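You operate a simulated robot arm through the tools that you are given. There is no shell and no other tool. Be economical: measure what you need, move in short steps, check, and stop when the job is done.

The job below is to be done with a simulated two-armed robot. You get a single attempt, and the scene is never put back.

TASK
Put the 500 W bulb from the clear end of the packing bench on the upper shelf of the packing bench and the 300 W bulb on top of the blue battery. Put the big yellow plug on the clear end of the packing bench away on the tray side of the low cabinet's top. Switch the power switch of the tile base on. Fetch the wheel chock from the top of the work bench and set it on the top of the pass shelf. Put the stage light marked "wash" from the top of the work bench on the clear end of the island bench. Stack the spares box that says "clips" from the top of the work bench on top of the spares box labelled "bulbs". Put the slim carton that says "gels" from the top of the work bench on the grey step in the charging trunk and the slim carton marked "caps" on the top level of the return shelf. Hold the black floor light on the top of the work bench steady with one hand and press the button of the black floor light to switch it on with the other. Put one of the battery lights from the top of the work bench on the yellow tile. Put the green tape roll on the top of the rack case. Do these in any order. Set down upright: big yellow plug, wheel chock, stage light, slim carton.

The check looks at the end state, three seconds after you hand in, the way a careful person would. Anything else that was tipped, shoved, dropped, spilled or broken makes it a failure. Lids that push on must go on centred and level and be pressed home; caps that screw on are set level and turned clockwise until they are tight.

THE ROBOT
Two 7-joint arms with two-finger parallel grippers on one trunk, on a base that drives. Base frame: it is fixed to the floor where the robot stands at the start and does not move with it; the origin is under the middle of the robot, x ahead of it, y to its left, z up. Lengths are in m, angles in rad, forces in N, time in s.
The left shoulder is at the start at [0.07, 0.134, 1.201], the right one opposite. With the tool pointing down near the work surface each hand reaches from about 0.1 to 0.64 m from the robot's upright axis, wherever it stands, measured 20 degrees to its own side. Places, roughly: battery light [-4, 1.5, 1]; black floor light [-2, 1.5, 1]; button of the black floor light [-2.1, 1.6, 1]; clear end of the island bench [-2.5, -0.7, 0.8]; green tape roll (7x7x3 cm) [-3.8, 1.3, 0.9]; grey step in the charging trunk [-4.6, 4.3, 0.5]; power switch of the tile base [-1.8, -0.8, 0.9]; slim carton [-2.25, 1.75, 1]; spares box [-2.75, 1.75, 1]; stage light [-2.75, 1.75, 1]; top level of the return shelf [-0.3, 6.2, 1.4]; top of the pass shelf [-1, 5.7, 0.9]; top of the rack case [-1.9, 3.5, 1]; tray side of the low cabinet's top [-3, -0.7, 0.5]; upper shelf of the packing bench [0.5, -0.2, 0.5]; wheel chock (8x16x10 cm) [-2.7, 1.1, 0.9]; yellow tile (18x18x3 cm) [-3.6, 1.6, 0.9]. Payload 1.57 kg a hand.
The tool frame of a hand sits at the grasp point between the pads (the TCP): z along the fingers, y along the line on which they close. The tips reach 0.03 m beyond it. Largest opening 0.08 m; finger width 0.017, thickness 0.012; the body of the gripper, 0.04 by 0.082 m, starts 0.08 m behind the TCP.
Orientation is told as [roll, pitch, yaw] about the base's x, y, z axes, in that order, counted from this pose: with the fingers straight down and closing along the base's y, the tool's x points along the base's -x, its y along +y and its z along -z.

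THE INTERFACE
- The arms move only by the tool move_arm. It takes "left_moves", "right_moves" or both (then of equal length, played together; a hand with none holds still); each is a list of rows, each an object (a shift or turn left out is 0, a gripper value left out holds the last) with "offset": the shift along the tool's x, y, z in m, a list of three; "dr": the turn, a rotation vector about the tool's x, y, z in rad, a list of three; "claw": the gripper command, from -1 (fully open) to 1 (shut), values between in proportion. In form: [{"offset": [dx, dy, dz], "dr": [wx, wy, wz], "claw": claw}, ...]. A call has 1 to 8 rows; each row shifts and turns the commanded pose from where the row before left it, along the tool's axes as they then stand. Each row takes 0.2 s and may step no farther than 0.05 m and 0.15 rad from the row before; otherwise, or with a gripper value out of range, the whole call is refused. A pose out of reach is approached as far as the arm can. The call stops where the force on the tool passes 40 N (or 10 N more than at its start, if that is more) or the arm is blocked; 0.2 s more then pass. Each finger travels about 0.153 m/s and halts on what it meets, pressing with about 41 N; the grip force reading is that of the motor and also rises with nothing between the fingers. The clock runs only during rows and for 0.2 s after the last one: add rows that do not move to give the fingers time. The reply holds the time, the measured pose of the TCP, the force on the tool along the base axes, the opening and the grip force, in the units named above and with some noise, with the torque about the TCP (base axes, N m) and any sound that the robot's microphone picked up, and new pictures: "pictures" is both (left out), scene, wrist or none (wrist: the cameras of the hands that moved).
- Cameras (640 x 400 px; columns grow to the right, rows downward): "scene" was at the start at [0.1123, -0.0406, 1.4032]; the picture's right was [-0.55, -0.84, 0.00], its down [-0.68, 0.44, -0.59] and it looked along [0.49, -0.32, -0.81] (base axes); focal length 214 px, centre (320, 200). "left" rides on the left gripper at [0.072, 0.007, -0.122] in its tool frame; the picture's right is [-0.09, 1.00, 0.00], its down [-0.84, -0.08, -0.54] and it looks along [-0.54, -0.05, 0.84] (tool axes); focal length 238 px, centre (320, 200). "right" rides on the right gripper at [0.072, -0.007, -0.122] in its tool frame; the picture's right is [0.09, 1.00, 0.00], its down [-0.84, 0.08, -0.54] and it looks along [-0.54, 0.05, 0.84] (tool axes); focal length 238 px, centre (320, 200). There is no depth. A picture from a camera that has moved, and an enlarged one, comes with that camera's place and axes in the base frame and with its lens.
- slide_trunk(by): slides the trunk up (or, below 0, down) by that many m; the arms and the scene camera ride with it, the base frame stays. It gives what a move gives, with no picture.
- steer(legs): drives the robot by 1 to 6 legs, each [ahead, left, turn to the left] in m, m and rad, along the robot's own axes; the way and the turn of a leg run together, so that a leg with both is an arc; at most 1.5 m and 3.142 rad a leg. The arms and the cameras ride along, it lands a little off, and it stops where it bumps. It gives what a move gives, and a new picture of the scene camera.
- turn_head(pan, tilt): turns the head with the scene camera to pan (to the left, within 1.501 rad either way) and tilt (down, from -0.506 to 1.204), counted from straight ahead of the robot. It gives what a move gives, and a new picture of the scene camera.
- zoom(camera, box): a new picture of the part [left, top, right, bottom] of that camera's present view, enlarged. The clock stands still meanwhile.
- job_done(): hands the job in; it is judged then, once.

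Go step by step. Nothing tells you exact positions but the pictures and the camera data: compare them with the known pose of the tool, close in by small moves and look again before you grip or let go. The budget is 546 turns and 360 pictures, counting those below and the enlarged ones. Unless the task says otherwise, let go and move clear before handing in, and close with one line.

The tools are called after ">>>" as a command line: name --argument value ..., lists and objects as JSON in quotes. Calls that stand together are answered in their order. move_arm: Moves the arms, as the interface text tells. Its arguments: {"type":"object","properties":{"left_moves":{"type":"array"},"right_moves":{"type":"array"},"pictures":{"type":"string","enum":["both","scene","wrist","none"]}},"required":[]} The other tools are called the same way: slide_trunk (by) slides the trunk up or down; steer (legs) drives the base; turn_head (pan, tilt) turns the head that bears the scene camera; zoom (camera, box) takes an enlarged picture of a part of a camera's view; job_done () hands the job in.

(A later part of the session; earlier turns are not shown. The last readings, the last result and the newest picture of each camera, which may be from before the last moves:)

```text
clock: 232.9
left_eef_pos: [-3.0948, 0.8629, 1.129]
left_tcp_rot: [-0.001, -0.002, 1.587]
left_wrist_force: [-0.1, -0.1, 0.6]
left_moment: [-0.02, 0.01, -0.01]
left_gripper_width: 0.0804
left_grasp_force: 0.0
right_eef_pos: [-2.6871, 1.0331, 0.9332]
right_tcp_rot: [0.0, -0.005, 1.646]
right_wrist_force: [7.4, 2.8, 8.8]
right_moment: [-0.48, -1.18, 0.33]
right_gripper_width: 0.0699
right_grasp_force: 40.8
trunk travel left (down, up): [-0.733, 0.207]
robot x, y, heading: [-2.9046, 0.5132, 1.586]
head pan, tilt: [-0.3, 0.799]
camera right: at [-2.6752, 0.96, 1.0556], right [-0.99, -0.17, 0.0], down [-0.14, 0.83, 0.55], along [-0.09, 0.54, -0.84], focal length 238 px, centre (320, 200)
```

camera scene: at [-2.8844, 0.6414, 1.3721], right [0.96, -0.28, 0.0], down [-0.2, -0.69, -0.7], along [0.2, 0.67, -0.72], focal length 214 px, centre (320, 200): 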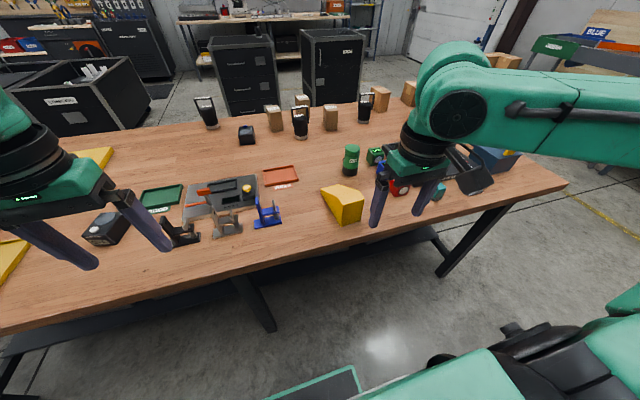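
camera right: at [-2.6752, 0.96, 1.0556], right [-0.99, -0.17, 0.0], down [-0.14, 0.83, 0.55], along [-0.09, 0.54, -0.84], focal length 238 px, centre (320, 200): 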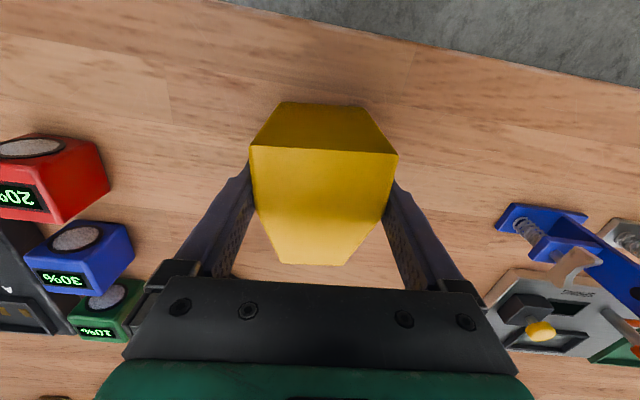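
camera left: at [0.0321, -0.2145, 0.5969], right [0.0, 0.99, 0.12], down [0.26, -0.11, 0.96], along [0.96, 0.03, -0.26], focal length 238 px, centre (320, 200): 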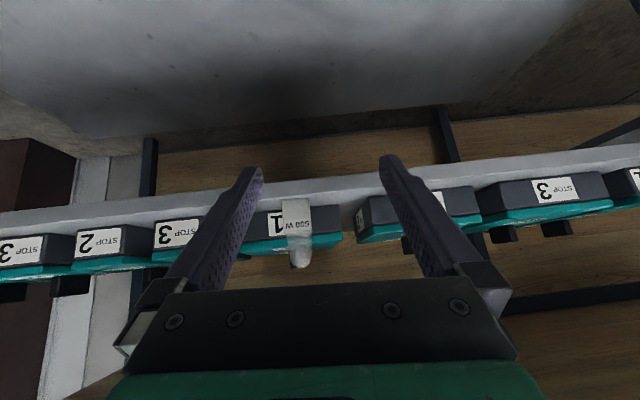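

>>> move_arm --right_moves '[{"offset": [0, 0, -0.02]}, {"offset": [0, 0, -0.03]}, {"offset": [0, 0, -0.04]}, {"offset": [0, 0, -0.05]}]' --pictures "both"

```text
clock: 233.9
left_eef_pos: [-3.0972, 0.8634, 1.1291]
left_tcp_rot: [-0.002, 0.0, 1.586]
left_wrist_force: [-0.1, 0.1, 0.7]
left_moment: [0.0, -0.03, -0.03]
left_gripper_width: 0.0801
left_grasp_force: 0.1
right_eef_pos: [-2.6906, 1.0315, 1.0756]
right_tcp_rot: [0.004, -0.004, 1.646]
right_wrist_force: [-0.6, -1.0, -6.8]
right_moment: [-0.17, 0.01, -0.01]
right_gripper_width: 0.0699
right_grasp_force: 41.0
trunk travel left (down, up): [-0.733, 0.207]
robot x, y, heading: [-2.9068, 0.5163, 1.584]
head pan, tilt: [-0.3, 0.799]
camera scene: at [-2.8849, 0.6411, 1.3721], right [0.96, -0.28, 0.0], down [-0.2, -0.69, -0.7], along [0.2, 0.67, -0.72], focal length 214 px, centre (320, 200)
camera right: at [-2.6769, 0.9605, 1.198], right [-0.99, -0.17, 0.0], down [-0.14, 0.83, 0.54], along [-0.09, 0.54, -0.84], focal length 238 px, centre (320, 200)
```

scene: 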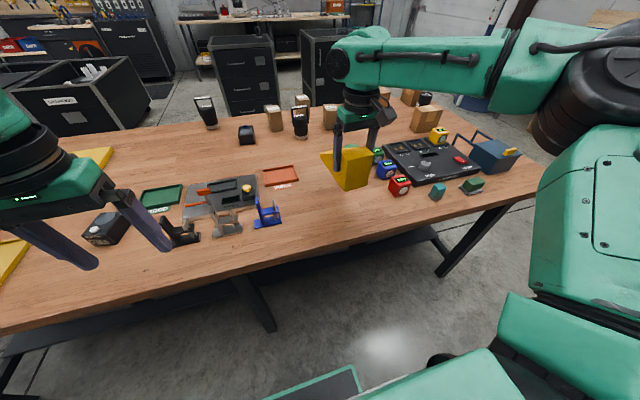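
right: 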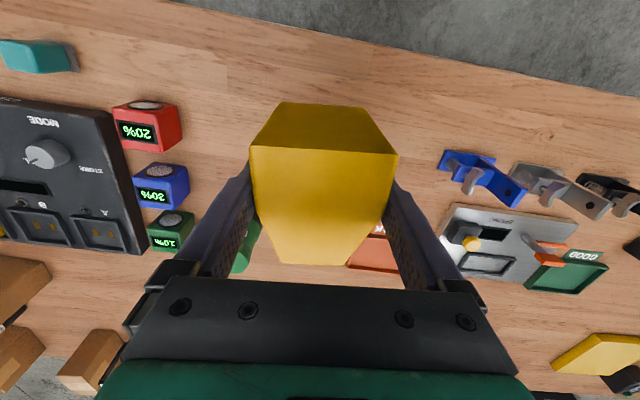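

Chock lifted (0.7 kg). Retract it and move left to find the tape roll.

>>> move_arm --right_moves '[{"offset": [0.045, 0, -0.01]}, {"offset": [0.045, 0, -0.01]}, {"offset": [0.045, 0, 0]}, {"offset": [0.045, 0, 0]}]' --pictures "none"

>>> steer --legs '[[-0.2, 0, 0], [0, 0.75, 0]]'

>>> turn_head --pan 0.1 --tilt 0.6

```text
clock: 234.9
left_eef_pos: [-3.0947, 0.8611, 1.1288]
left_tcp_rot: [0.003, -0.002, 1.588]
left_wrist_force: [-0.7, -0.6, 1.3]
left_moment: [0.02, 0.02, -0.02]
left_gripper_width: 0.0797
left_grasp_force: 0.1
right_eef_pos: [-2.6767, 0.8527, 1.0939]
right_tcp_rot: [0.003, -0.006, 1.647]
right_wrist_force: [1.0, -0.4, -7.9]
right_moment: [-0.17, -0.02, 0.0]
right_gripper_width: 0.0702
right_grasp_force: 40.4
trunk travel left (down, up): [-0.733, 0.207]
robot x, y, heading: [-2.9034, 0.5162, 1.59]
head pan, tilt: [-0.3, 0.799]
```

```text
clock: 240.3
left_eef_pos: [-3.8588, 0.6541, 1.1276]
left_tcp_rot: [0.001, 0.0, 1.585]
left_wrist_force: [0.5, -0.1, 0.0]
left_moment: [0.0, -0.01, 0.01]
left_gripper_width: 0.0799
left_grasp_force: 0.0
right_eef_pos: [-3.4401, 0.6462, 1.0933]
right_tcp_rot: [0.002, -0.003, 1.643]
right_wrist_force: [-0.2, -0.8, -7.1]
right_moment: [-0.23, -0.01, -0.01]
right_gripper_width: 0.07
right_grasp_force: 40.9
trunk travel left (down, up): [-0.733, 0.207]
robot x, y, heading: [-3.6675, 0.3017, 1.584]
head pan, tilt: [-0.3, 0.799]
camera scene: at [-3.6473, 0.4326, 1.372], right [0.96, -0.28, 0.0], down [-0.2, -0.69, -0.7], along [0.2, 0.67, -0.72], focal length 214 px, centre (320, 200)
```

scene: 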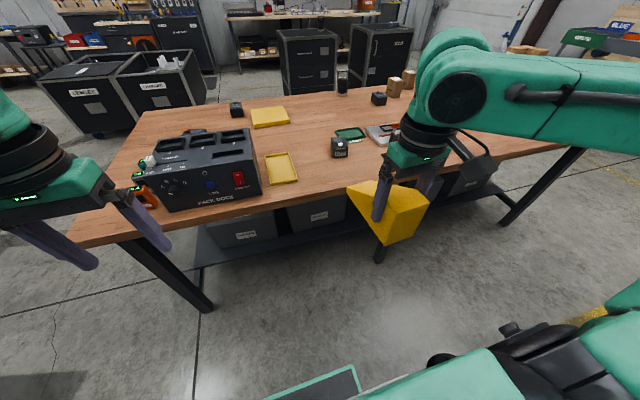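

```text
clock: 241.1
left_eef_pos: [-3.8595, 0.6542, 1.1282]
left_tcp_rot: [0.0, -0.002, 1.584]
left_wrist_force: [0.8, -0.7, -0.9]
left_moment: [-0.01, 0.04, -0.01]
left_gripper_width: 0.08
left_grasp_force: 0.0
right_eef_pos: [-3.4411, 0.6449, 1.0942]
right_tcp_rot: [0.002, -0.003, 1.645]
right_wrist_force: [0.0, 0.0, -6.6]
right_moment: [-0.16, -0.03, 0.02]
right_gripper_width: 0.0701
right_grasp_force: 41.7
trunk travel left (down, up): [-0.733, 0.207]
robot x, y, heading: [-3.6705, 0.3034, 1.582]
head pan, tilt: [0.099, 0.6]
camera scene: at [-3.6809, 0.443, 1.3889], right [0.99, 0.11, 0.0], down [0.06, -0.56, -0.82], along [-0.09, 0.82, -0.57], focal length 214 px, centre (320, 200)
```

scene: 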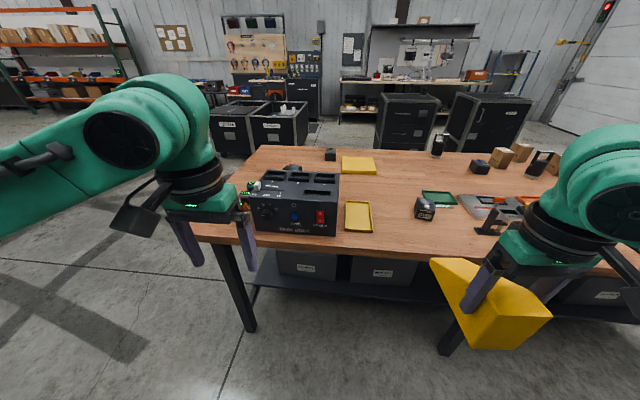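

The tape must be behind the pack dock; I'll go to the left end of the bench and look from there.

>>> steer --legs '[[0, 1.15, 0], [1.0, 0, 0], [0, 0, -1.58]]'

>>> turn_head --pan 0.0 --tilt 0.6

```text
clock: 255.6
left_eef_pos: [-4.4952, 1.4822, 1.1277]
left_tcp_rot: [0.0, 0.0, 0.021]
left_wrist_force: [-0.5, -0.9, -0.3]
left_moment: [-0.01, 0.03, 0.01]
left_gripper_width: 0.0799
left_grasp_force: 0.1
right_eef_pos: [-4.5006, 1.0649, 1.0937]
right_tcp_rot: [0.004, -0.004, 0.08]
right_wrist_force: [-0.2, 0.0, -6.7]
right_moment: [-0.03, 0.21, -0.03]
right_gripper_width: 0.0699
right_grasp_force: 40.9
trunk travel left (down, up): [-0.733, 0.207]
robot x, y, heading: [-4.842, 1.2932, 0.019]
head pan, tilt: [0.099, 0.6]
camera scene: at [-4.7033, 1.303, 1.3889], right [0.12, -0.99, 0.0], down [-0.56, -0.07, -0.82], along [0.82, 0.1, -0.57], focal length 214 px, centre (320, 200)
```

scene: 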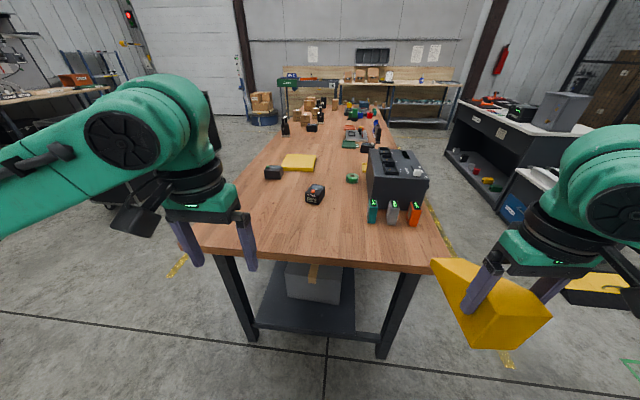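

```text
clock: 256.3
left_eef_pos: [-4.494, 1.4835, 1.1285]
left_tcp_rot: [0.001, 0.002, 0.02]
left_wrist_force: [-0.4, -1.0, 0.0]
left_moment: [0.0, 0.0, 0.0]
left_gripper_width: 0.0798
left_grasp_force: 0.0
right_eef_pos: [-4.5013, 1.0643, 1.0934]
right_tcp_rot: [0.004, -0.002, 0.08]
right_wrist_force: [0.0, 0.1, -6.8]
right_moment: [-0.01, 0.23, 0.01]
right_gripper_width: 0.0698
right_grasp_force: 40.8
trunk travel left (down, up): [-0.733, 0.207]
robot x, y, heading: [-4.8421, 1.2962, 0.018]
head pan, tilt: [0.0, 0.6]
camera scene: at [-4.7028, 1.294, 1.3889], right [0.02, -1.0, 0.0], down [-0.57, -0.01, -0.82], along [0.82, 0.02, -0.57], focal length 214 px, centre (320, 200)
```

scene: 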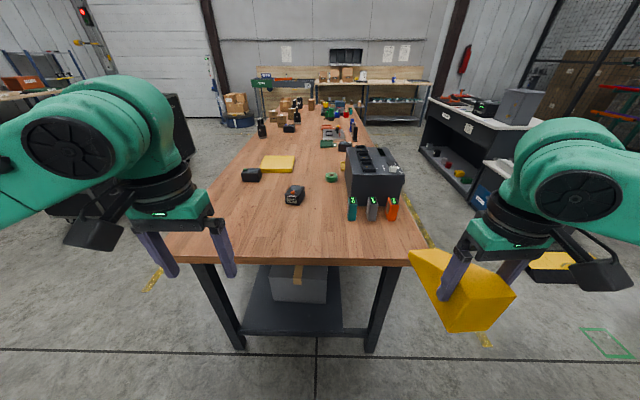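

Tape roll at about (-3.78,1.26), just behind the pack dock; best reached from the near side over the dock with the left hand yawed 90°.

>>> steer --legs '[[0, 0, 1.553], [-0.95, 0, 0], [0, -1.24, 0]]'

>>> move_arm --left_moves '[{"dr": [0, 0, 0.15], "offset": [0, 0, -0.03]}, {"dr": [0, 0, 0.15], "offset": [0, 0, -0.03]}, {"dr": [0, 0, 0.15], "offset": [0, 0, -0.02]}, {"dr": [0, 0, 0.15]}, {"dr": [0, 0, 0.15]}, {"dr": [0, 0, 0.15]}, {"dr": [0, 0, 0.15]}, {"dr": [0, 0, 0.15]}]' --pictures "none"

```text
clock: 270.8
left_eef_pos: [-3.8244, 0.6547, 1.1281]
left_tcp_rot: [0.0, 0.0, 1.549]
left_wrist_force: [-0.2, 0.7, 0.3]
left_moment: [-0.03, -0.01, -0.04]
left_gripper_width: 0.0801
left_grasp_force: 0.0
right_eef_pos: [-3.4068, 0.6296, 1.0933]
right_tcp_rot: [0.003, -0.003, 1.607]
right_wrist_force: [-0.2, -0.1, -7.5]
right_moment: [-0.19, -0.03, 0.0]
right_gripper_width: 0.0699
right_grasp_force: 41.1
trunk travel left (down, up): [-0.733, 0.207]
robot x, y, heading: [-3.6501, 0.2957, 1.548]
head pan, tilt: [0.0, 0.6]
camera scene: at [-3.6452, 0.437, 1.3889], right [1.0, -0.02, 0.0], down [-0.01, -0.57, -0.82], along [0.02, 0.82, -0.57], focal length 214 px, centre (320, 200)
```

scene: 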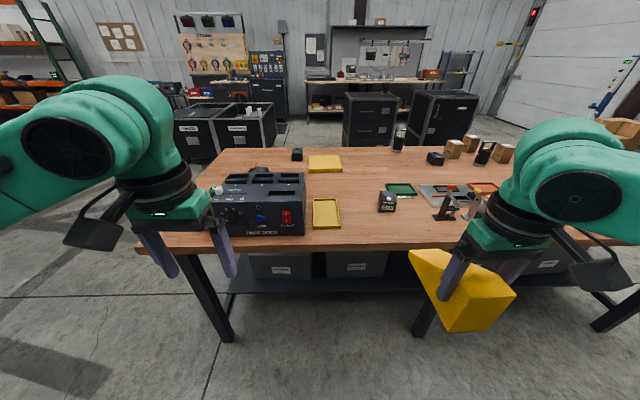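

```text
clock: 272.6
left_eef_pos: [-3.8249, 0.6546, 1.2094]
left_tcp_rot: [0.0, 0.0, 0.347]
left_wrist_force: [-1.0, 0.1, -0.3]
left_moment: [0.01, 0.0, -0.01]
left_gripper_width: 0.0801
left_grasp_force: 0.1
right_eef_pos: [-3.4063, 0.6301, 1.0931]
right_tcp_rot: [0.003, -0.003, 1.607]
right_wrist_force: [-0.4, 0.1, -7.7]
right_moment: [-0.23, -0.03, 0.01]
right_gripper_width: 0.0697
right_grasp_force: 40.8
trunk travel left (down, up): [-0.733, 0.207]
robot x, y, heading: [-3.6494, 0.3004, 1.55]
head pan, tilt: [0.0, 0.6]
```

>>> move_arm --left_moves '[{"dr": [0, 0, 0.15]}, {"dr": [0, 0, 0.15]}, {"dr": [0, 0, 0.047]}]' --pictures "none"

>>> steer --legs '[[0.36, -0.05, 0]]'

>>> move_arm --left_moves '[{"offset": [0, 0.045, 0]}, {"offset": [0, 0.045, 0]}, {"offset": [0, 0.045, 0]}, {"offset": [0, 0.04, 0]}]' --pictures "both"

```text
clock: 273.4
left_eef_pos: [-3.8245, 0.6555, 1.2086]
left_tcp_rot: [-0.001, 0.0, 0.0]
left_wrist_force: [0.0, 0.2, -0.6]
left_moment: [-0.01, 0.0, 0.01]
left_gripper_width: 0.0797
left_grasp_force: 0.1
right_eef_pos: [-3.4065, 0.6298, 1.0928]
right_tcp_rot: [0.003, -0.002, 1.607]
right_wrist_force: [0.3, -0.1, -7.7]
right_moment: [-0.2, -0.02, 0.01]
right_gripper_width: 0.07
right_grasp_force: 41.1
trunk travel left (down, up): [-0.733, 0.207]
robot x, y, heading: [-3.6504, 0.2986, 1.549]
head pan, tilt: [0.0, 0.6]
```

```text
clock: 275.8
left_eef_pos: [-3.7634, 1.0175, 1.2098]
left_tcp_rot: [0.001, -0.001, 0.001]
left_wrist_force: [1.0, -0.1, -0.3]
left_moment: [0.03, 0.03, 0.0]
left_gripper_width: 0.0799
left_grasp_force: 0.0
right_eef_pos: [-3.3451, 0.9918, 1.094]
right_tcp_rot: [0.004, -0.004, 1.608]
right_wrist_force: [0.9, -0.1, -7.4]
right_moment: [-0.17, 0.02, 0.0]
right_gripper_width: 0.0697
right_grasp_force: 41.2
trunk travel left (down, up): [-0.733, 0.207]
robot x, y, heading: [-3.5884, 0.6608, 1.541]
head pan, tilt: [0.0, 0.6]
camera scene: at [-3.585, 0.7992, 1.3891], right [1.0, -0.03, 0.0], down [-0.02, -0.56, -0.83], along [0.02, 0.82, -0.56], focal length 214 px, centre (320, 200)
```

scene: 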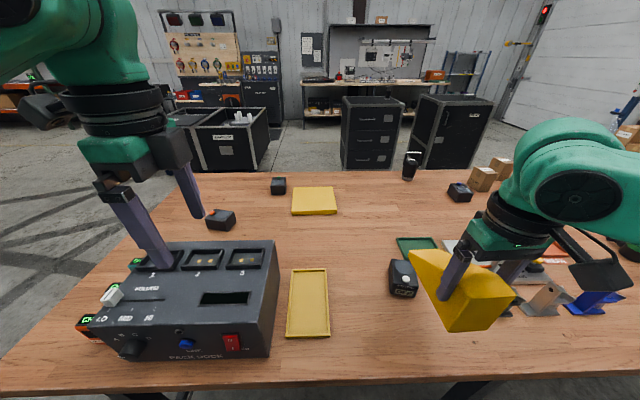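

```text
clock: 276.8
left_eef_pos: [-3.761, 1.1954, 1.2064]
left_tcp_rot: [-0.002, 0.003, -0.003]
left_wrist_force: [0.1, 0.5, 0.2]
left_moment: [-0.05, 0.03, 0.0]
left_gripper_width: 0.08
left_grasp_force: 0.1
right_eef_pos: [-3.3453, 0.9942, 1.093]
right_tcp_rot: [0.004, 0.0, 1.606]
right_wrist_force: [-0.1, 0.2, -7.9]
right_moment: [-0.22, 0.02, 0.0]
right_gripper_width: 0.0697
right_grasp_force: 41.2
trunk travel left (down, up): [-0.733, 0.207]
robot x, y, heading: [-3.5896, 0.6614, 1.545]
head pan, tilt: [0.0, 0.6]
camera scene: at [-3.5827, 0.8028, 1.3886], right [1.0, -0.03, 0.0], down [-0.02, -0.57, -0.82], along [0.02, 0.82, -0.57], focal length 214 px, centre (320, 200)
camera left: at [-3.832, 1.2023, 1.3278], right [0.09, 1.0, 0.0], down [0.84, -0.08, 0.54], along [0.54, -0.05, -0.84], focal length 238 px, centre (320, 200)
```

scene: 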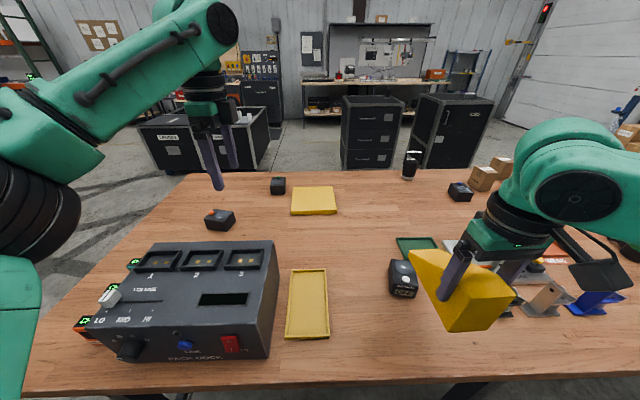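
left: 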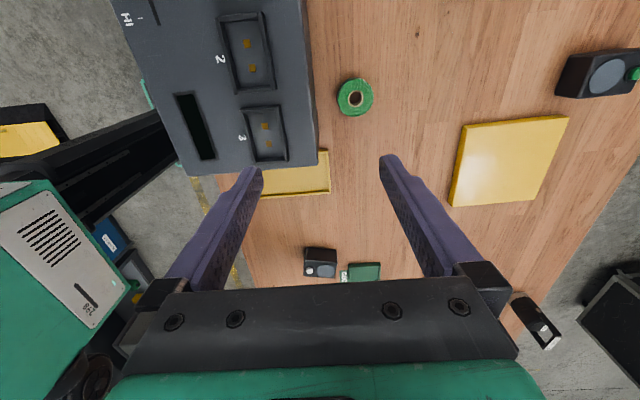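

Tape roll at about (-3.757,1.255). Drive 5 cm nearer, then descend behind the dock.

>>> steer --legs '[[0.055, 0, 0]]'

>>> move_arm --left_moves '[{"offset": [0, 0.003, 0.04]}, {"offset": [0, 0, 0.04]}, {"offset": [0, 0, 0.04]}, {"offset": [0, 0, 0.04]}]' --pictures "wrist"

```text
clock: 277.7
left_eef_pos: [-3.7619, 1.2405, 1.2106]
left_tcp_rot: [0.008, -0.001, 0.0]
left_wrist_force: [0.5, -0.9, 0.6]
left_moment: [0.07, -0.01, -0.01]
left_gripper_width: 0.0801
left_grasp_force: 0.1
right_eef_pos: [-3.3448, 1.0407, 1.0962]
right_tcp_rot: [0.003, -0.01, 1.605]
right_wrist_force: [0.7, -0.4, -7.0]
right_moment: [-0.16, -0.02, -0.01]
right_gripper_width: 0.0697
right_grasp_force: 40.9
trunk travel left (down, up): [-0.733, 0.207]
robot x, y, heading: [-3.586, 0.716, 1.542]
head pan, tilt: [0.0, 0.6]
camera scene: at [-3.5838, 0.8467, 1.3898], right [1.0, -0.03, 0.0], down [-0.01, -0.56, -0.83], along [0.02, 0.83, -0.56], focal length 214 px, centre (320, 200)
```

scene: 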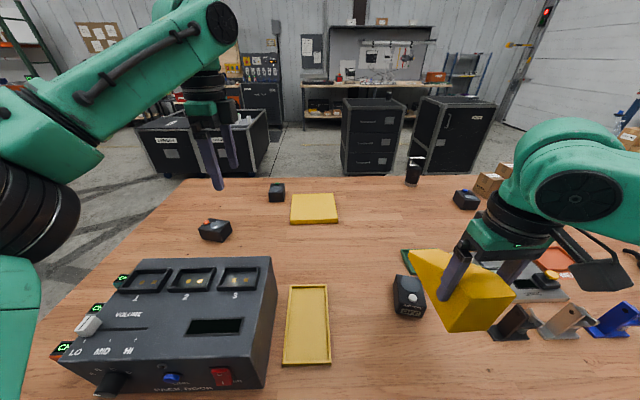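

```text
clock: 278.7
left_eef_pos: [-3.763, 1.25, 1.0461]
left_tcp_rot: [0.002, -0.002, 0.001]
left_wrist_force: [0.4, -0.4, -0.9]
left_moment: [0.0, 0.0, 0.0]
left_gripper_width: 0.0801
left_grasp_force: 0.1
right_eef_pos: [-3.3448, 1.0472, 1.094]
right_tcp_rot: [0.003, -0.002, 1.607]
right_wrist_force: [0.3, 0.7, -6.9]
right_moment: [-0.17, -0.01, 0.02]
right_gripper_width: 0.0696
right_grasp_force: 40.7
trunk travel left (down, up): [-0.733, 0.207]
robot x, y, heading: [-3.5877, 0.7138, 1.549]
head pan, tilt: [0.0, 0.6]
camera left: at [-3.8335, 1.2554, 1.1667], right [0.09, 1.0, 0.0], down [0.84, -0.08, 0.54], along [0.54, -0.05, -0.84], focal length 238 px, centre (320, 200)
```

left: 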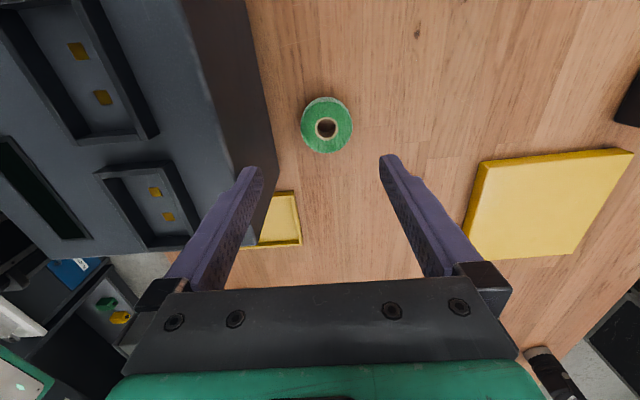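

>>> move_arm --left_moves '[{"offset": [-0.002, 0.006, 0.04]}, {"offset": [0, 0, 0.04]}, {"offset": [0, 0, 0.035]}]' --pictures "wrist"

```text
clock: 279.5
left_eef_pos: [-3.7579, 1.2569, 0.9316]
left_tcp_rot: [0.002, 0.0, -0.003]
left_wrist_force: [-0.6, 0.0, 0.0]
left_moment: [0.01, 0.0, -0.01]
left_gripper_width: 0.0801
left_grasp_force: 0.0
right_eef_pos: [-3.3446, 1.047, 1.0948]
right_tcp_rot: [0.005, -0.001, 1.605]
right_wrist_force: [-0.8, -0.1, -7.6]
right_moment: [-0.21, -0.02, -0.03]
right_gripper_width: 0.0699
right_grasp_force: 40.5
trunk travel left (down, up): [-0.733, 0.207]
robot x, y, heading: [-3.5878, 0.7147, 1.547]
head pan, tilt: [0.0, 0.6]
camera left: at [-3.829, 1.2633, 1.0533], right [0.09, 1.0, 0.0], down [0.84, -0.08, 0.54], along [0.54, -0.05, -0.84], focal length 238 px, centre (320, 200)
```

left: 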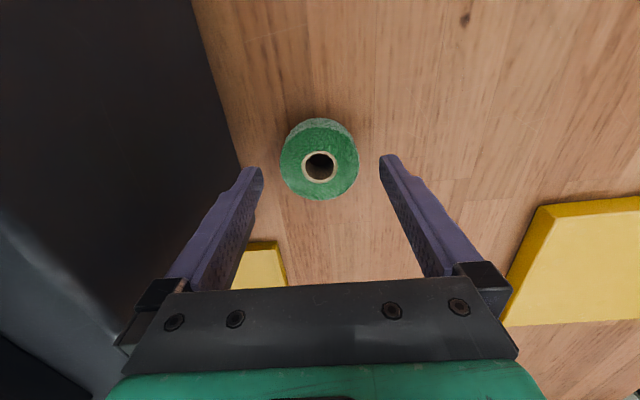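

>>> move_arm --left_moves '[{"offset": [0, 0, 0.02]}, {"claw": 0}, {"claw": 1}, {"claw": 1}, {"offset": [0, 0, -0.03]}, {"offset": [0, 0, -0.045]}, {"offset": [0, 0, -0.045]}, {"offset": [0, 0, -0.045]}]' --pictures "wrist"

```text
clock: 281.3
left_eef_pos: [-3.758, 1.2563, 1.0775]
left_tcp_rot: [0.0, -0.001, 0.001]
left_wrist_force: [0.7, -0.8, -0.2]
left_moment: [0.02, -0.01, 0.01]
left_gripper_width: 0.0592
left_grasp_force: 41.1
right_eef_pos: [-3.3435, 1.0448, 1.0934]
right_tcp_rot: [0.005, -0.002, 1.607]
right_wrist_force: [0.3, -0.6, -7.5]
right_moment: [-0.16, 0.0, 0.03]
right_gripper_width: 0.0698
right_grasp_force: 41.3
trunk travel left (down, up): [-0.733, 0.207]
robot x, y, heading: [-3.587, 0.7171, 1.548]
head pan, tilt: [0.0, 0.6]
camera left: at [-3.8306, 1.2632, 1.1988], right [0.09, 1.0, 0.0], down [0.84, -0.08, 0.54], along [0.54, -0.05, -0.84], focal length 238 px, centre (320, 200)
```

left: 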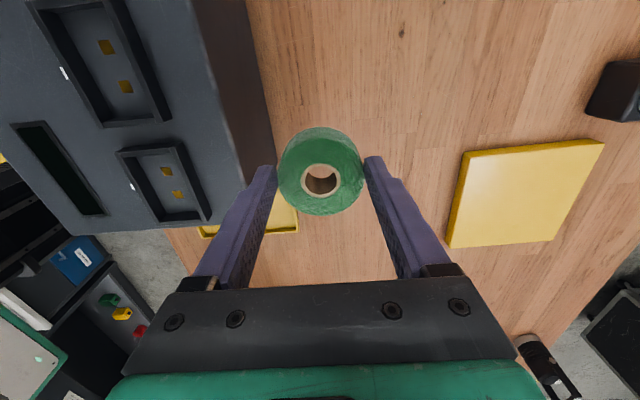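

Tape held. Retract, unyaw, back off, then drive around the right end of the bench toward the rack case.

>>> move_arm --left_moves '[{"offset": [0, 0, -0.045]}, {"offset": [0, 0, -0.045]}, {"offset": [0, -0.045, -0.02]}, {"offset": [0, -0.045, 0]}, {"offset": [0, -0.045, 0]}, {"offset": [0, -0.045, 0]}, {"offset": [0, -0.045, 0]}]' --pictures "none"

>>> steer --legs '[[-0.42, 0, 0.02], [0, -1.1, 0], [0, -1.1, 0]]'

>>> move_arm --left_moves '[{"dr": [0, 0, -0.15]}, {"dr": [0, 0, -0.15]}, {"dr": [0, 0, -0.15]}, {"dr": [0, 0, -0.15]}, {"dr": [0, 0, -0.15]}, {"dr": [0, 0, -0.15]}, {"dr": [0, 0, -0.15]}, {"dr": [0, 0, -0.15]}]' --pictures "none"

```text
clock: 282.9
left_eef_pos: [-3.7624, 1.0303, 1.1893]
left_tcp_rot: [0.001, 0.0, 0.0]
left_wrist_force: [0.3, 0.2, 0.1]
left_moment: [0.02, 0.01, 0.0]
left_gripper_width: 0.0593
left_grasp_force: 41.2
right_eef_pos: [-3.3447, 1.0453, 1.0932]
right_tcp_rot: [0.005, -0.002, 1.606]
right_wrist_force: [0.1, -0.6, -7.4]
right_moment: [-0.19, -0.02, -0.02]
right_gripper_width: 0.07
right_grasp_force: 40.9
trunk travel left (down, up): [-0.733, 0.207]
robot x, y, heading: [-3.589, 0.7203, 1.54]
head pan, tilt: [0.0, 0.6]
```

```text
clock: 295.8
left_eef_pos: [-1.5869, 0.6005, 1.1867]
left_tcp_rot: [0.001, 0.001, 0.009]
left_wrist_force: [0.0, -0.5, 0.7]
left_moment: [-0.01, 0.02, 0.03]
left_gripper_width: 0.059
left_grasp_force: 40.7
right_eef_pos: [-1.1724, 0.6196, 1.094]
right_tcp_rot: [0.004, -0.001, 1.617]
right_wrist_force: [0.3, -0.1, -6.9]
right_moment: [-0.21, -0.05, 0.01]
right_gripper_width: 0.0699
right_grasp_force: 41.2
trunk travel left (down, up): [-0.733, 0.207]
robot x, y, heading: [-1.4109, 0.2848, 1.558]
head pan, tilt: [0.0, 0.6]
camera scene: at [-1.4088, 0.4253, 1.3889], right [1.0, -0.02, 0.0], down [-0.01, -0.57, -0.82], along [0.01, 0.82, -0.57], focal length 214 px, centre (320, 200)
```

scene: 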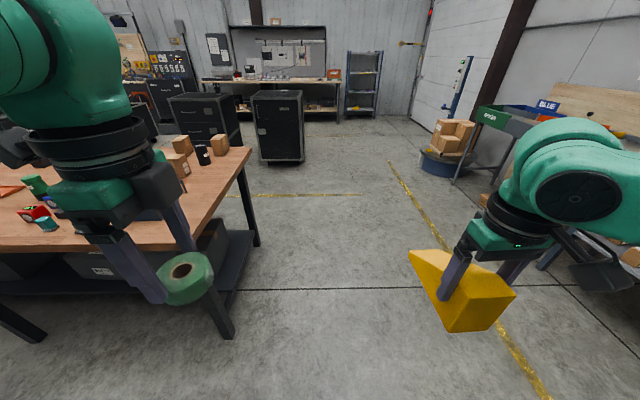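

```text
clock: 297.6
left_eef_pos: [-1.5867, 0.6019, 1.1881]
left_tcp_rot: [0.0, 0.001, 1.211]
left_wrist_force: [-0.1, -0.3, -0.6]
left_moment: [0.01, 0.0, -0.01]
left_gripper_width: 0.0594
left_grasp_force: 40.8
right_eef_pos: [-1.1713, 0.6197, 1.0921]
right_tcp_rot: [0.004, -0.001, 1.617]
right_wrist_force: [0.7, 0.0, -7.3]
right_moment: [-0.2, -0.02, -0.03]
right_gripper_width: 0.0698
right_grasp_force: 41.1
trunk travel left (down, up): [-0.733, 0.207]
robot x, y, heading: [-1.4076, 0.2838, 1.556]
head pan, tilt: [0.0, 0.6]
```

Rack case is ahead at about (-1.95,3.4). Drive up to it.

>>> steer --legs '[[1.5, 0, 0], [0.6, 0.25, 0]]'

>>> move_arm --left_moves '[{"dr": [0, 0, -0.15]}, {"dr": [0, 0, -0.15]}, {"dr": [0, 0, -0.05]}]' --pictures "scene"

```text
clock: 308.2
left_eef_pos: [-1.8106, 2.6852, 1.1883]
left_tcp_rot: [0.0, 0.002, 1.205]
left_wrist_force: [-0.6, 0.1, -0.1]
left_moment: [-0.02, -0.03, 0.0]
left_gripper_width: 0.0593
left_grasp_force: 41.1
right_eef_pos: [-1.3958, 2.7029, 1.0934]
right_tcp_rot: [0.004, -0.001, 1.612]
right_wrist_force: [-0.6, -0.3, -7.0]
right_moment: [-0.18, 0.02, 0.0]
right_gripper_width: 0.0698
right_grasp_force: 41.2
trunk travel left (down, up): [-0.733, 0.207]
robot x, y, heading: [-1.6357, 2.3734, 1.552]
head pan, tilt: [0.0, 0.6]
camera scene: at [-1.6333, 2.5089, 1.389], right [1.0, -0.02, 0.0], down [-0.01, -0.56, -0.82], along [0.02, 0.82, -0.57], focal length 214 px, centre (320, 200)
```

scene: 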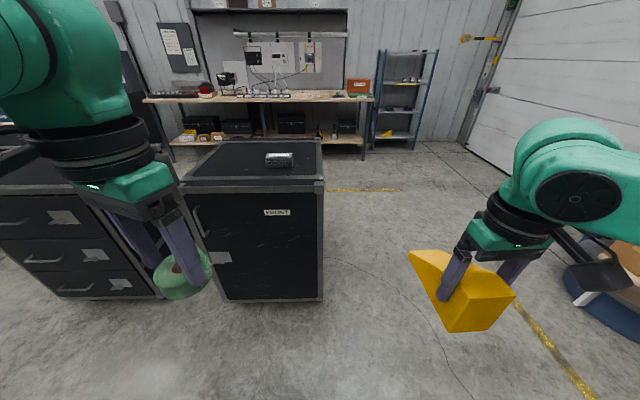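

```text
clock: 309.0
left_eef_pos: [-1.8124, 2.6859, 1.1891]
left_tcp_rot: [0.0, -0.001, 1.557]
left_wrist_force: [-0.2, 0.9, 0.3]
left_moment: [0.02, 0.03, 0.02]
left_gripper_width: 0.059
left_grasp_force: 41.5
right_eef_pos: [-1.3951, 2.7037, 1.0928]
right_tcp_rot: [0.005, -0.001, 1.611]
right_wrist_force: [-0.1, 0.0, -7.9]
right_moment: [-0.2, -0.01, -0.02]
right_gripper_width: 0.07
right_grasp_force: 41.7
trunk travel left (down, up): [-0.733, 0.207]
robot x, y, heading: [-1.636, 2.3681, 1.55]
head pan, tilt: [0.0, 0.6]
camera scene: at [-1.6337, 2.5101, 1.3888], right [1.0, -0.02, 0.0], down [-0.01, -0.57, -0.82], along [0.02, 0.82, -0.57], focal length 214 px, centre (320, 200)
```

scene: 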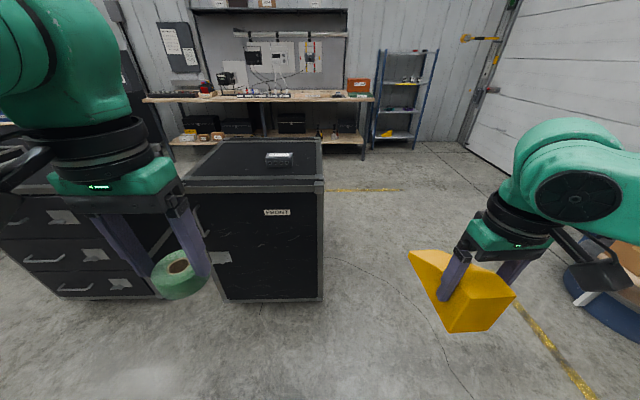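

>>> slide_trunk --by 0.1

>>> steer --legs '[[0.5, 0.16, 0.02]]'

>>> zoom --camera "left" --box '[0, 0, 640, 400]'

```text
clock: 310.3
left_eef_pos: [-1.8122, 2.6856, 1.2882]
left_tcp_rot: [0.0, -0.001, 1.554]
left_wrist_force: [-1.6, 0.1, -0.7]
left_moment: [0.0, -0.01, -0.02]
left_gripper_width: 0.0594
left_grasp_force: 41.0
right_eef_pos: [-1.3958, 2.7041, 1.194]
right_tcp_rot: [0.003, -0.002, 1.61]
right_wrist_force: [-0.1, 0.6, -6.8]
right_moment: [-0.21, -0.03, 0.01]
right_gripper_width: 0.0699
right_grasp_force: 41.1
trunk travel left (down, up): [-0.833, 0.107]
robot x, y, heading: [-1.636, 2.3671, 1.551]
head pan, tilt: [0.0, 0.6]
```

```text
clock: 313.4
left_eef_pos: [-1.9716, 3.1851, 1.2886]
left_tcp_rot: [0.0, -0.003, 1.571]
left_wrist_force: [-0.4, -0.1, -0.2]
left_moment: [0.0, -0.02, 0.01]
left_gripper_width: 0.0593
left_grasp_force: 41.0
right_eef_pos: [-1.5556, 3.2082, 1.1938]
right_tcp_rot: [0.003, -0.003, 1.628]
right_wrist_force: [-0.3, 0.2, -6.8]
right_moment: [-0.2, -0.05, -0.02]
right_gripper_width: 0.0698
right_grasp_force: 40.9
trunk travel left (down, up): [-0.833, 0.107]
robot x, y, heading: [-1.792, 2.8739, 1.57]
head pan, tilt: [0.0, 0.6]
camera scene: at [-1.7903, 3.0123, 1.4891], right [1.0, 0.0, 0.0], down [0.0, -0.56, -0.83], along [0.0, 0.83, -0.56], focal length 214 px, centre (320, 200)
```

scene: 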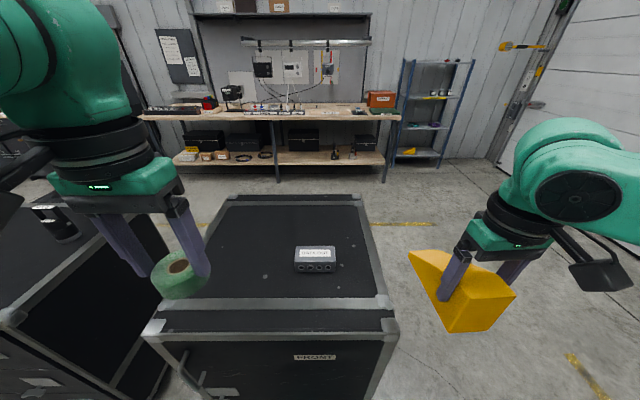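

```text
1.00 times, centred on (320, 200) of left
camera zoom: at [-1.9773, 3.1126, 1.41], right [-1.0, 0.09, 0.0], down [0.08, 0.84, 0.54], along [0.05, 0.54, -0.84], focal length 238 px, centre (320, 200)
```

zoom: 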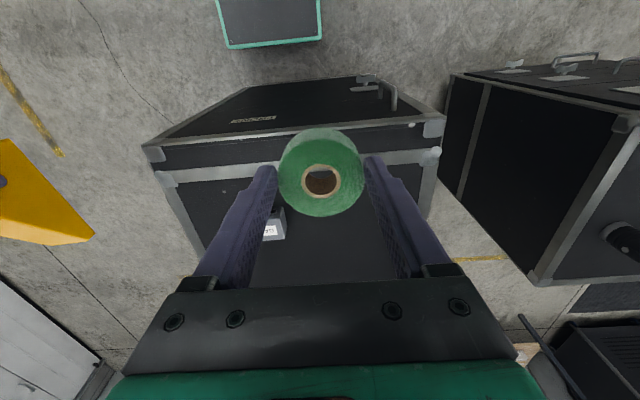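

Rack case top z≈0.99; a small box sits at (-1.80,3.43). I'll put the tape at about (-1.99,3.42).

>>> move_arm --left_moves '[{"offset": [-0.045, 0.005, 0]}, {"offset": [-0.045, 0.005, 0]}, {"offset": [-0.045, 0.005, 0]}, {"offset": [-0.045, 0.005, 0.015]}, {"offset": [-0.03, 0, 0.035]}, {"offset": [-0.02, 0, 0.045]}, {"offset": [0, 0, 0.05]}, {"offset": [0, 0, 0.05]}]' --pictures "both"

```text
clock: 315.2
left_eef_pos: [-1.9927, 3.4179, 1.0902]
left_tcp_rot: [-0.002, -0.001, 1.572]
left_wrist_force: [-0.4, -0.6, -1.1]
left_moment: [0.0, 0.04, -0.01]
left_gripper_width: 0.0591
left_grasp_force: 40.7
right_eef_pos: [-1.5566, 3.2128, 1.1928]
right_tcp_rot: [0.003, 0.001, 1.629]
right_wrist_force: [-1.2, 0.6, -7.7]
right_moment: [-0.21, 0.0, 0.01]
right_gripper_width: 0.0697
right_grasp_force: 40.3
trunk travel left (down, up): [-0.833, 0.107]
robot x, y, heading: [-1.7887, 2.878, 1.571]
head pan, tilt: [0.0, 0.6]
camera scene: at [-1.7916, 3.0151, 1.4889], right [1.0, 0.0, 0.0], down [0.0, -0.57, -0.82], along [0.0, 0.82, -0.57], focal length 214 px, centre (320, 200)
camera left: at [-1.9983, 3.3448, 1.2117], right [-1.0, 0.09, 0.0], down [0.08, 0.84, 0.54], along [0.05, 0.54, -0.84], focal length 238 px, centre (320, 200)
```

scene: 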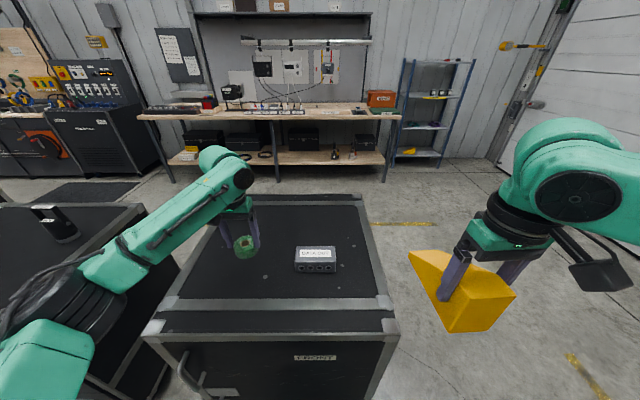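
left: 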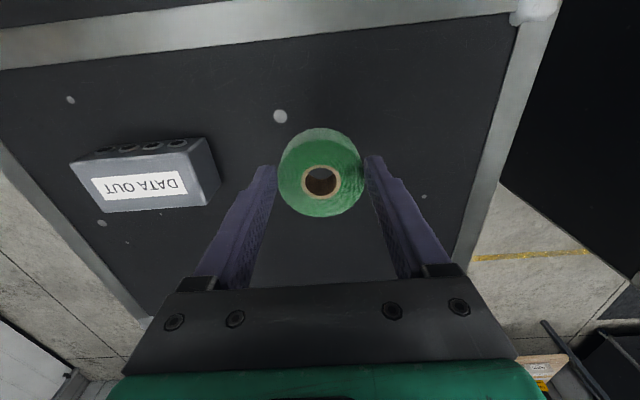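

>>> move_arm --left_moves '[{"offset": [0, 0, 0.035]}, {"offset": [0, 0, 0.015]}, {"offset": [0, 0, 0.008]}]' --pictures "none"

```text
clock: 316.0
left_eef_pos: [-1.9929, 3.4166, 1.0353]
left_tcp_rot: [-0.001, 0.001, 1.57]
left_wrist_force: [-0.1, -0.2, -0.2]
left_moment: [-0.01, 0.01, 0.01]
left_gripper_width: 0.0592
left_grasp_force: 40.6
right_eef_pos: [-1.5564, 3.2098, 1.1937]
right_tcp_rot: [0.003, 0.0, 1.629]
right_wrist_force: [0.8, -0.2, -6.3]
right_moment: [-0.18, 0.0, -0.02]
right_gripper_width: 0.0701
right_grasp_force: 41.0
trunk travel left (down, up): [-0.833, 0.107]
robot x, y, heading: [-1.7943, 2.8771, 1.564]
head pan, tilt: [0.0, 0.6]
```

>>> move_arm --left_moves '[{"offset": [0, 0, 0.005]}, {"offset": [0, 0, 0.004]}]' --pictures "wrist"

```text
clock: 316.6
left_eef_pos: [-1.9934, 3.4161, 1.0268]
left_tcp_rot: [0.0, -0.001, 1.573]
left_wrist_force: [-0.4, 0.4, -0.6]
left_moment: [0.0, -0.03, -0.01]
left_gripper_width: 0.0594
left_grasp_force: 41.2
right_eef_pos: [-1.5566, 3.2128, 1.1924]
right_tcp_rot: [0.004, 0.0, 1.629]
right_wrist_force: [0.0, -1.1, -7.8]
right_moment: [-0.2, 0.0, -0.02]
right_gripper_width: 0.0697
right_grasp_force: 40.9
trunk travel left (down, up): [-0.833, 0.107]
robot x, y, heading: [-1.7937, 2.8745, 1.565]
head pan, tilt: [0.0, 0.6]
camera left: at [-1.9985, 3.3442, 1.1471], right [-1.0, 0.09, 0.0], down [0.08, 0.84, 0.54], along [0.05, 0.54, -0.84], focal length 238 px, centre (320, 200)
```

left: 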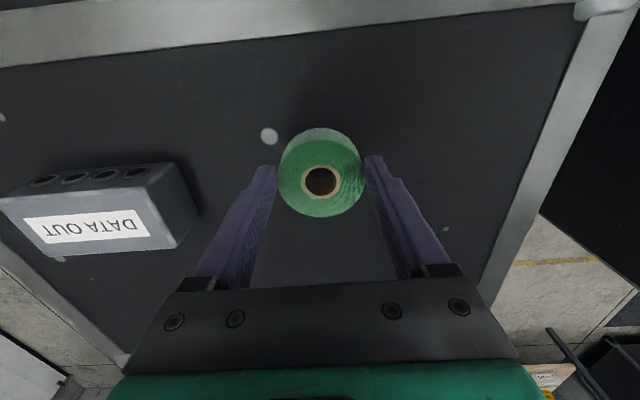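

>>> move_arm --left_moves '[{"offset": [0, 0, 0.006]}, {"offset": [0, 0, 0.006]}, {"offset": [0, 0, 0.004]}]' --pictures "none"

```text
clock: 317.4
left_eef_pos: [-1.9932, 3.4157, 1.0103]
left_tcp_rot: [0.001, 0.001, 1.573]
left_wrist_force: [-0.4, 0.4, -0.7]
left_moment: [0.01, 0.0, 0.02]
left_gripper_width: 0.0591
left_grasp_force: 40.9
right_eef_pos: [-1.5555, 3.2108, 1.193]
right_tcp_rot: [0.004, -0.002, 1.628]
right_wrist_force: [-0.2, 0.4, -7.3]
right_moment: [-0.17, -0.03, -0.01]
right_gripper_width: 0.0699
right_grasp_force: 40.9
trunk travel left (down, up): [-0.833, 0.107]
robot x, y, heading: [-1.788, 2.8759, 1.571]
head pan, tilt: [0.0, 0.6]
```

>>> move_arm --left_moves '[{"offset": [0, 0, 0.006]}, {"offset": [0, 0, 0.006]}, {"offset": [0, 0, 0.004]}]' --pictures "wrist"

```text
clock: 318.2
left_eef_pos: [-1.9934, 3.4158, 1.0015]
left_tcp_rot: [0.0, -0.017, 1.575]
left_wrist_force: [-6.3, 9.3, 37.5]
left_moment: [-0.25, 0.22, -0.1]
left_gripper_width: 0.0593
left_grasp_force: 41.3
right_eef_pos: [-1.5563, 3.208, 1.1942]
right_tcp_rot: [0.004, -0.005, 1.629]
right_wrist_force: [-0.8, 0.5, -7.9]
right_moment: [-0.19, 0.0, -0.02]
right_gripper_width: 0.0699
right_grasp_force: 41.0
trunk travel left (down, up): [-0.833, 0.107]
robot x, y, heading: [-1.7922, 2.8736, 1.568]
head pan, tilt: [0.0, 0.6]
camera left: at [-1.9984, 3.3415, 1.1218], right [-1.0, 0.09, 0.0], down [0.08, 0.83, 0.55], along [0.05, 0.55, -0.83], focal length 238 px, centre (320, 200)
```

left: 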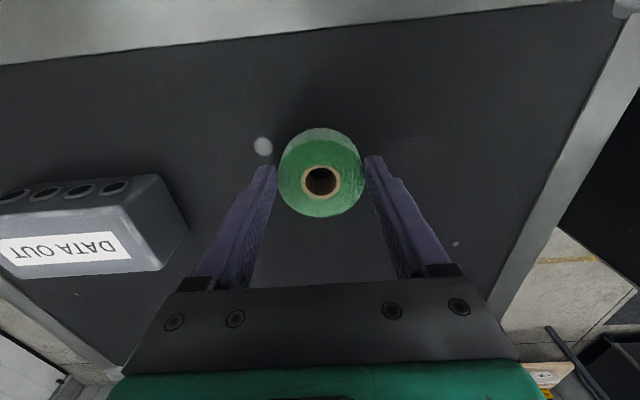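

Contact. Ease up, release, rise and retract.

>>> move_arm --left_moves '[{"offset": [0, 0, -0.006]}, {"claw": 0}, {"claw": -1}, {}, {"offset": [0, 0, -0.04]}, {"offset": [0, 0, -0.05]}, {"offset": [0.03, 0, -0.04]}, {"offset": [0.045, 0, 0]}]' --pictures "wrist"

```text
clock: 320.0
left_eef_pos: [-1.9918, 3.339, 1.1323]
left_tcp_rot: [-0.001, -0.002, 1.573]
left_wrist_force: [-0.2, 0.4, -0.3]
left_moment: [0.01, -0.03, 0.02]
left_gripper_width: 0.08
left_grasp_force: 0.0
right_eef_pos: [-1.5572, 3.2092, 1.1953]
right_tcp_rot: [0.0, -0.003, 1.627]
right_wrist_force: [-0.1, -1.7, -7.6]
right_moment: [-0.21, -0.03, -0.02]
right_gripper_width: 0.0697
right_grasp_force: 41.1
trunk travel left (down, up): [-0.833, 0.107]
robot x, y, heading: [-1.7909, 2.8743, 1.573]
head pan, tilt: [0.0, 0.6]
camera left: at [-1.999, 3.266, 1.2529], right [-1.0, 0.09, 0.0], down [0.08, 0.84, 0.54], along [0.05, 0.54, -0.84], focal length 238 px, centre (320, 200)
```

left: 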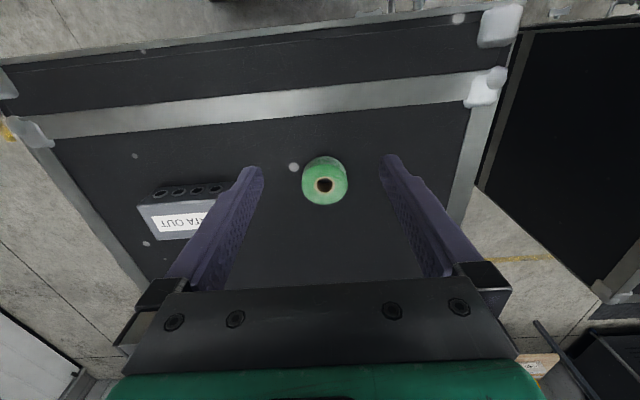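

Tape is on the rack case. Next, head toward the pass shelf with the chock.

>>> steer --legs '[[-0.2, 0, 0], [0, -0.85, 0], [1.4, 0, 0]]'

>>> turn_head --pan -0.1 --tilt 0.35

```text
clock: 332.3
left_eef_pos: [-1.1806, 4.5359, 1.1297]
left_tcp_rot: [0.001, -0.002, 1.602]
left_wrist_force: [-0.2, -0.1, -0.1]
left_moment: [0.02, 0.01, 0.03]
left_gripper_width: 0.0798
left_grasp_force: 0.1
right_eef_pos: [-0.7411, 4.4202, 1.1943]
right_tcp_rot: [0.004, -0.002, 1.659]
right_wrist_force: [-0.8, -0.7, -7.6]
right_moment: [-0.2, 0.01, 0.02]
right_gripper_width: 0.0697
right_grasp_force: 41.4
trunk travel left (down, up): [-0.833, 0.107]
robot x, y, heading: [-0.9679, 4.0781, 1.597]
head pan, tilt: [0.0, 0.6]
camera scene: at [-0.97, 4.2155, 1.489], right [1.0, 0.03, 0.0], down [0.01, -0.57, -0.82], along [-0.02, 0.82, -0.57], focal length 214 px, centre (320, 200)
```

scene: 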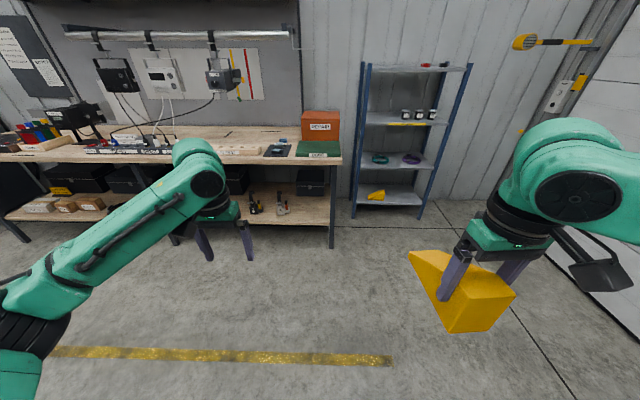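

```text
clock: 333.0
left_eef_pos: [-1.1805, 4.5373, 1.1311]
left_tcp_rot: [0.0, 0.0, 1.603]
left_wrist_force: [-0.2, 0.4, -0.2]
left_moment: [-0.01, 0.02, -0.03]
left_gripper_width: 0.0801
left_grasp_force: 0.0
right_eef_pos: [-0.742, 4.4218, 1.1931]
right_tcp_rot: [0.003, 0.0, 1.66]
right_wrist_force: [0.4, 0.5, -7.7]
right_moment: [-0.19, -0.04, 0.03]
right_gripper_width: 0.0698
right_grasp_force: 40.9
trunk travel left (down, up): [-0.833, 0.107]
robot x, y, heading: [-0.965, 4.0782, 1.597]
head pan, tilt: [-0.099, 0.351]
camera scene: at [-0.9609, 4.2209, 1.5116], right [1.0, -0.07, 0.0], down [-0.03, -0.34, -0.94], along [0.07, 0.94, -0.35], focal length 214 px, centre (320, 200)
```

scene: 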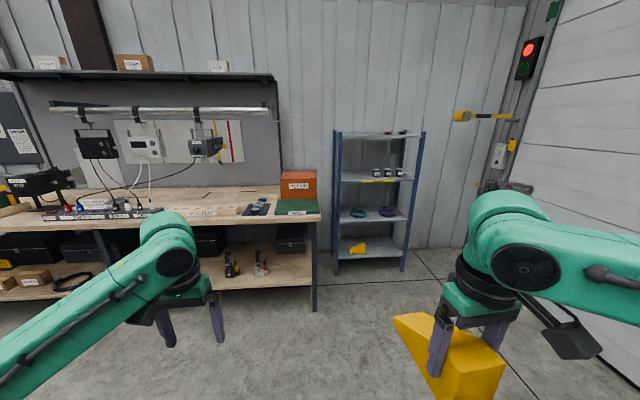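

>>> zoom --camera "scene" --box '[180, 110, 440, 280]'

```text
2.35 times, centred on (310, 195) of scene
camera zoom: at [-0.9609, 4.2209, 1.5116], right [1.0, -0.07, 0.0], down [-0.03, -0.34, -0.94], along [0.07, 0.94, -0.35], focal length 505 px, centre (344, 212)
```

zoom: 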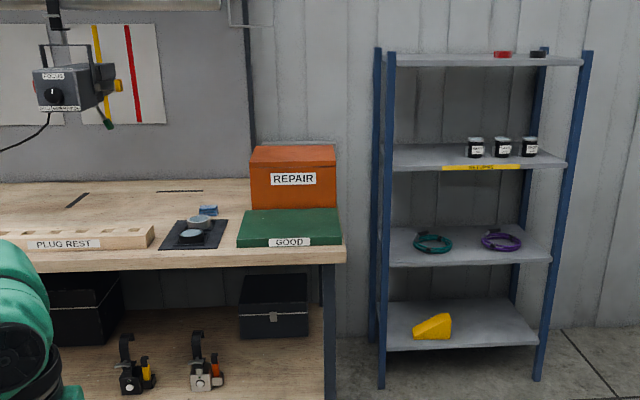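

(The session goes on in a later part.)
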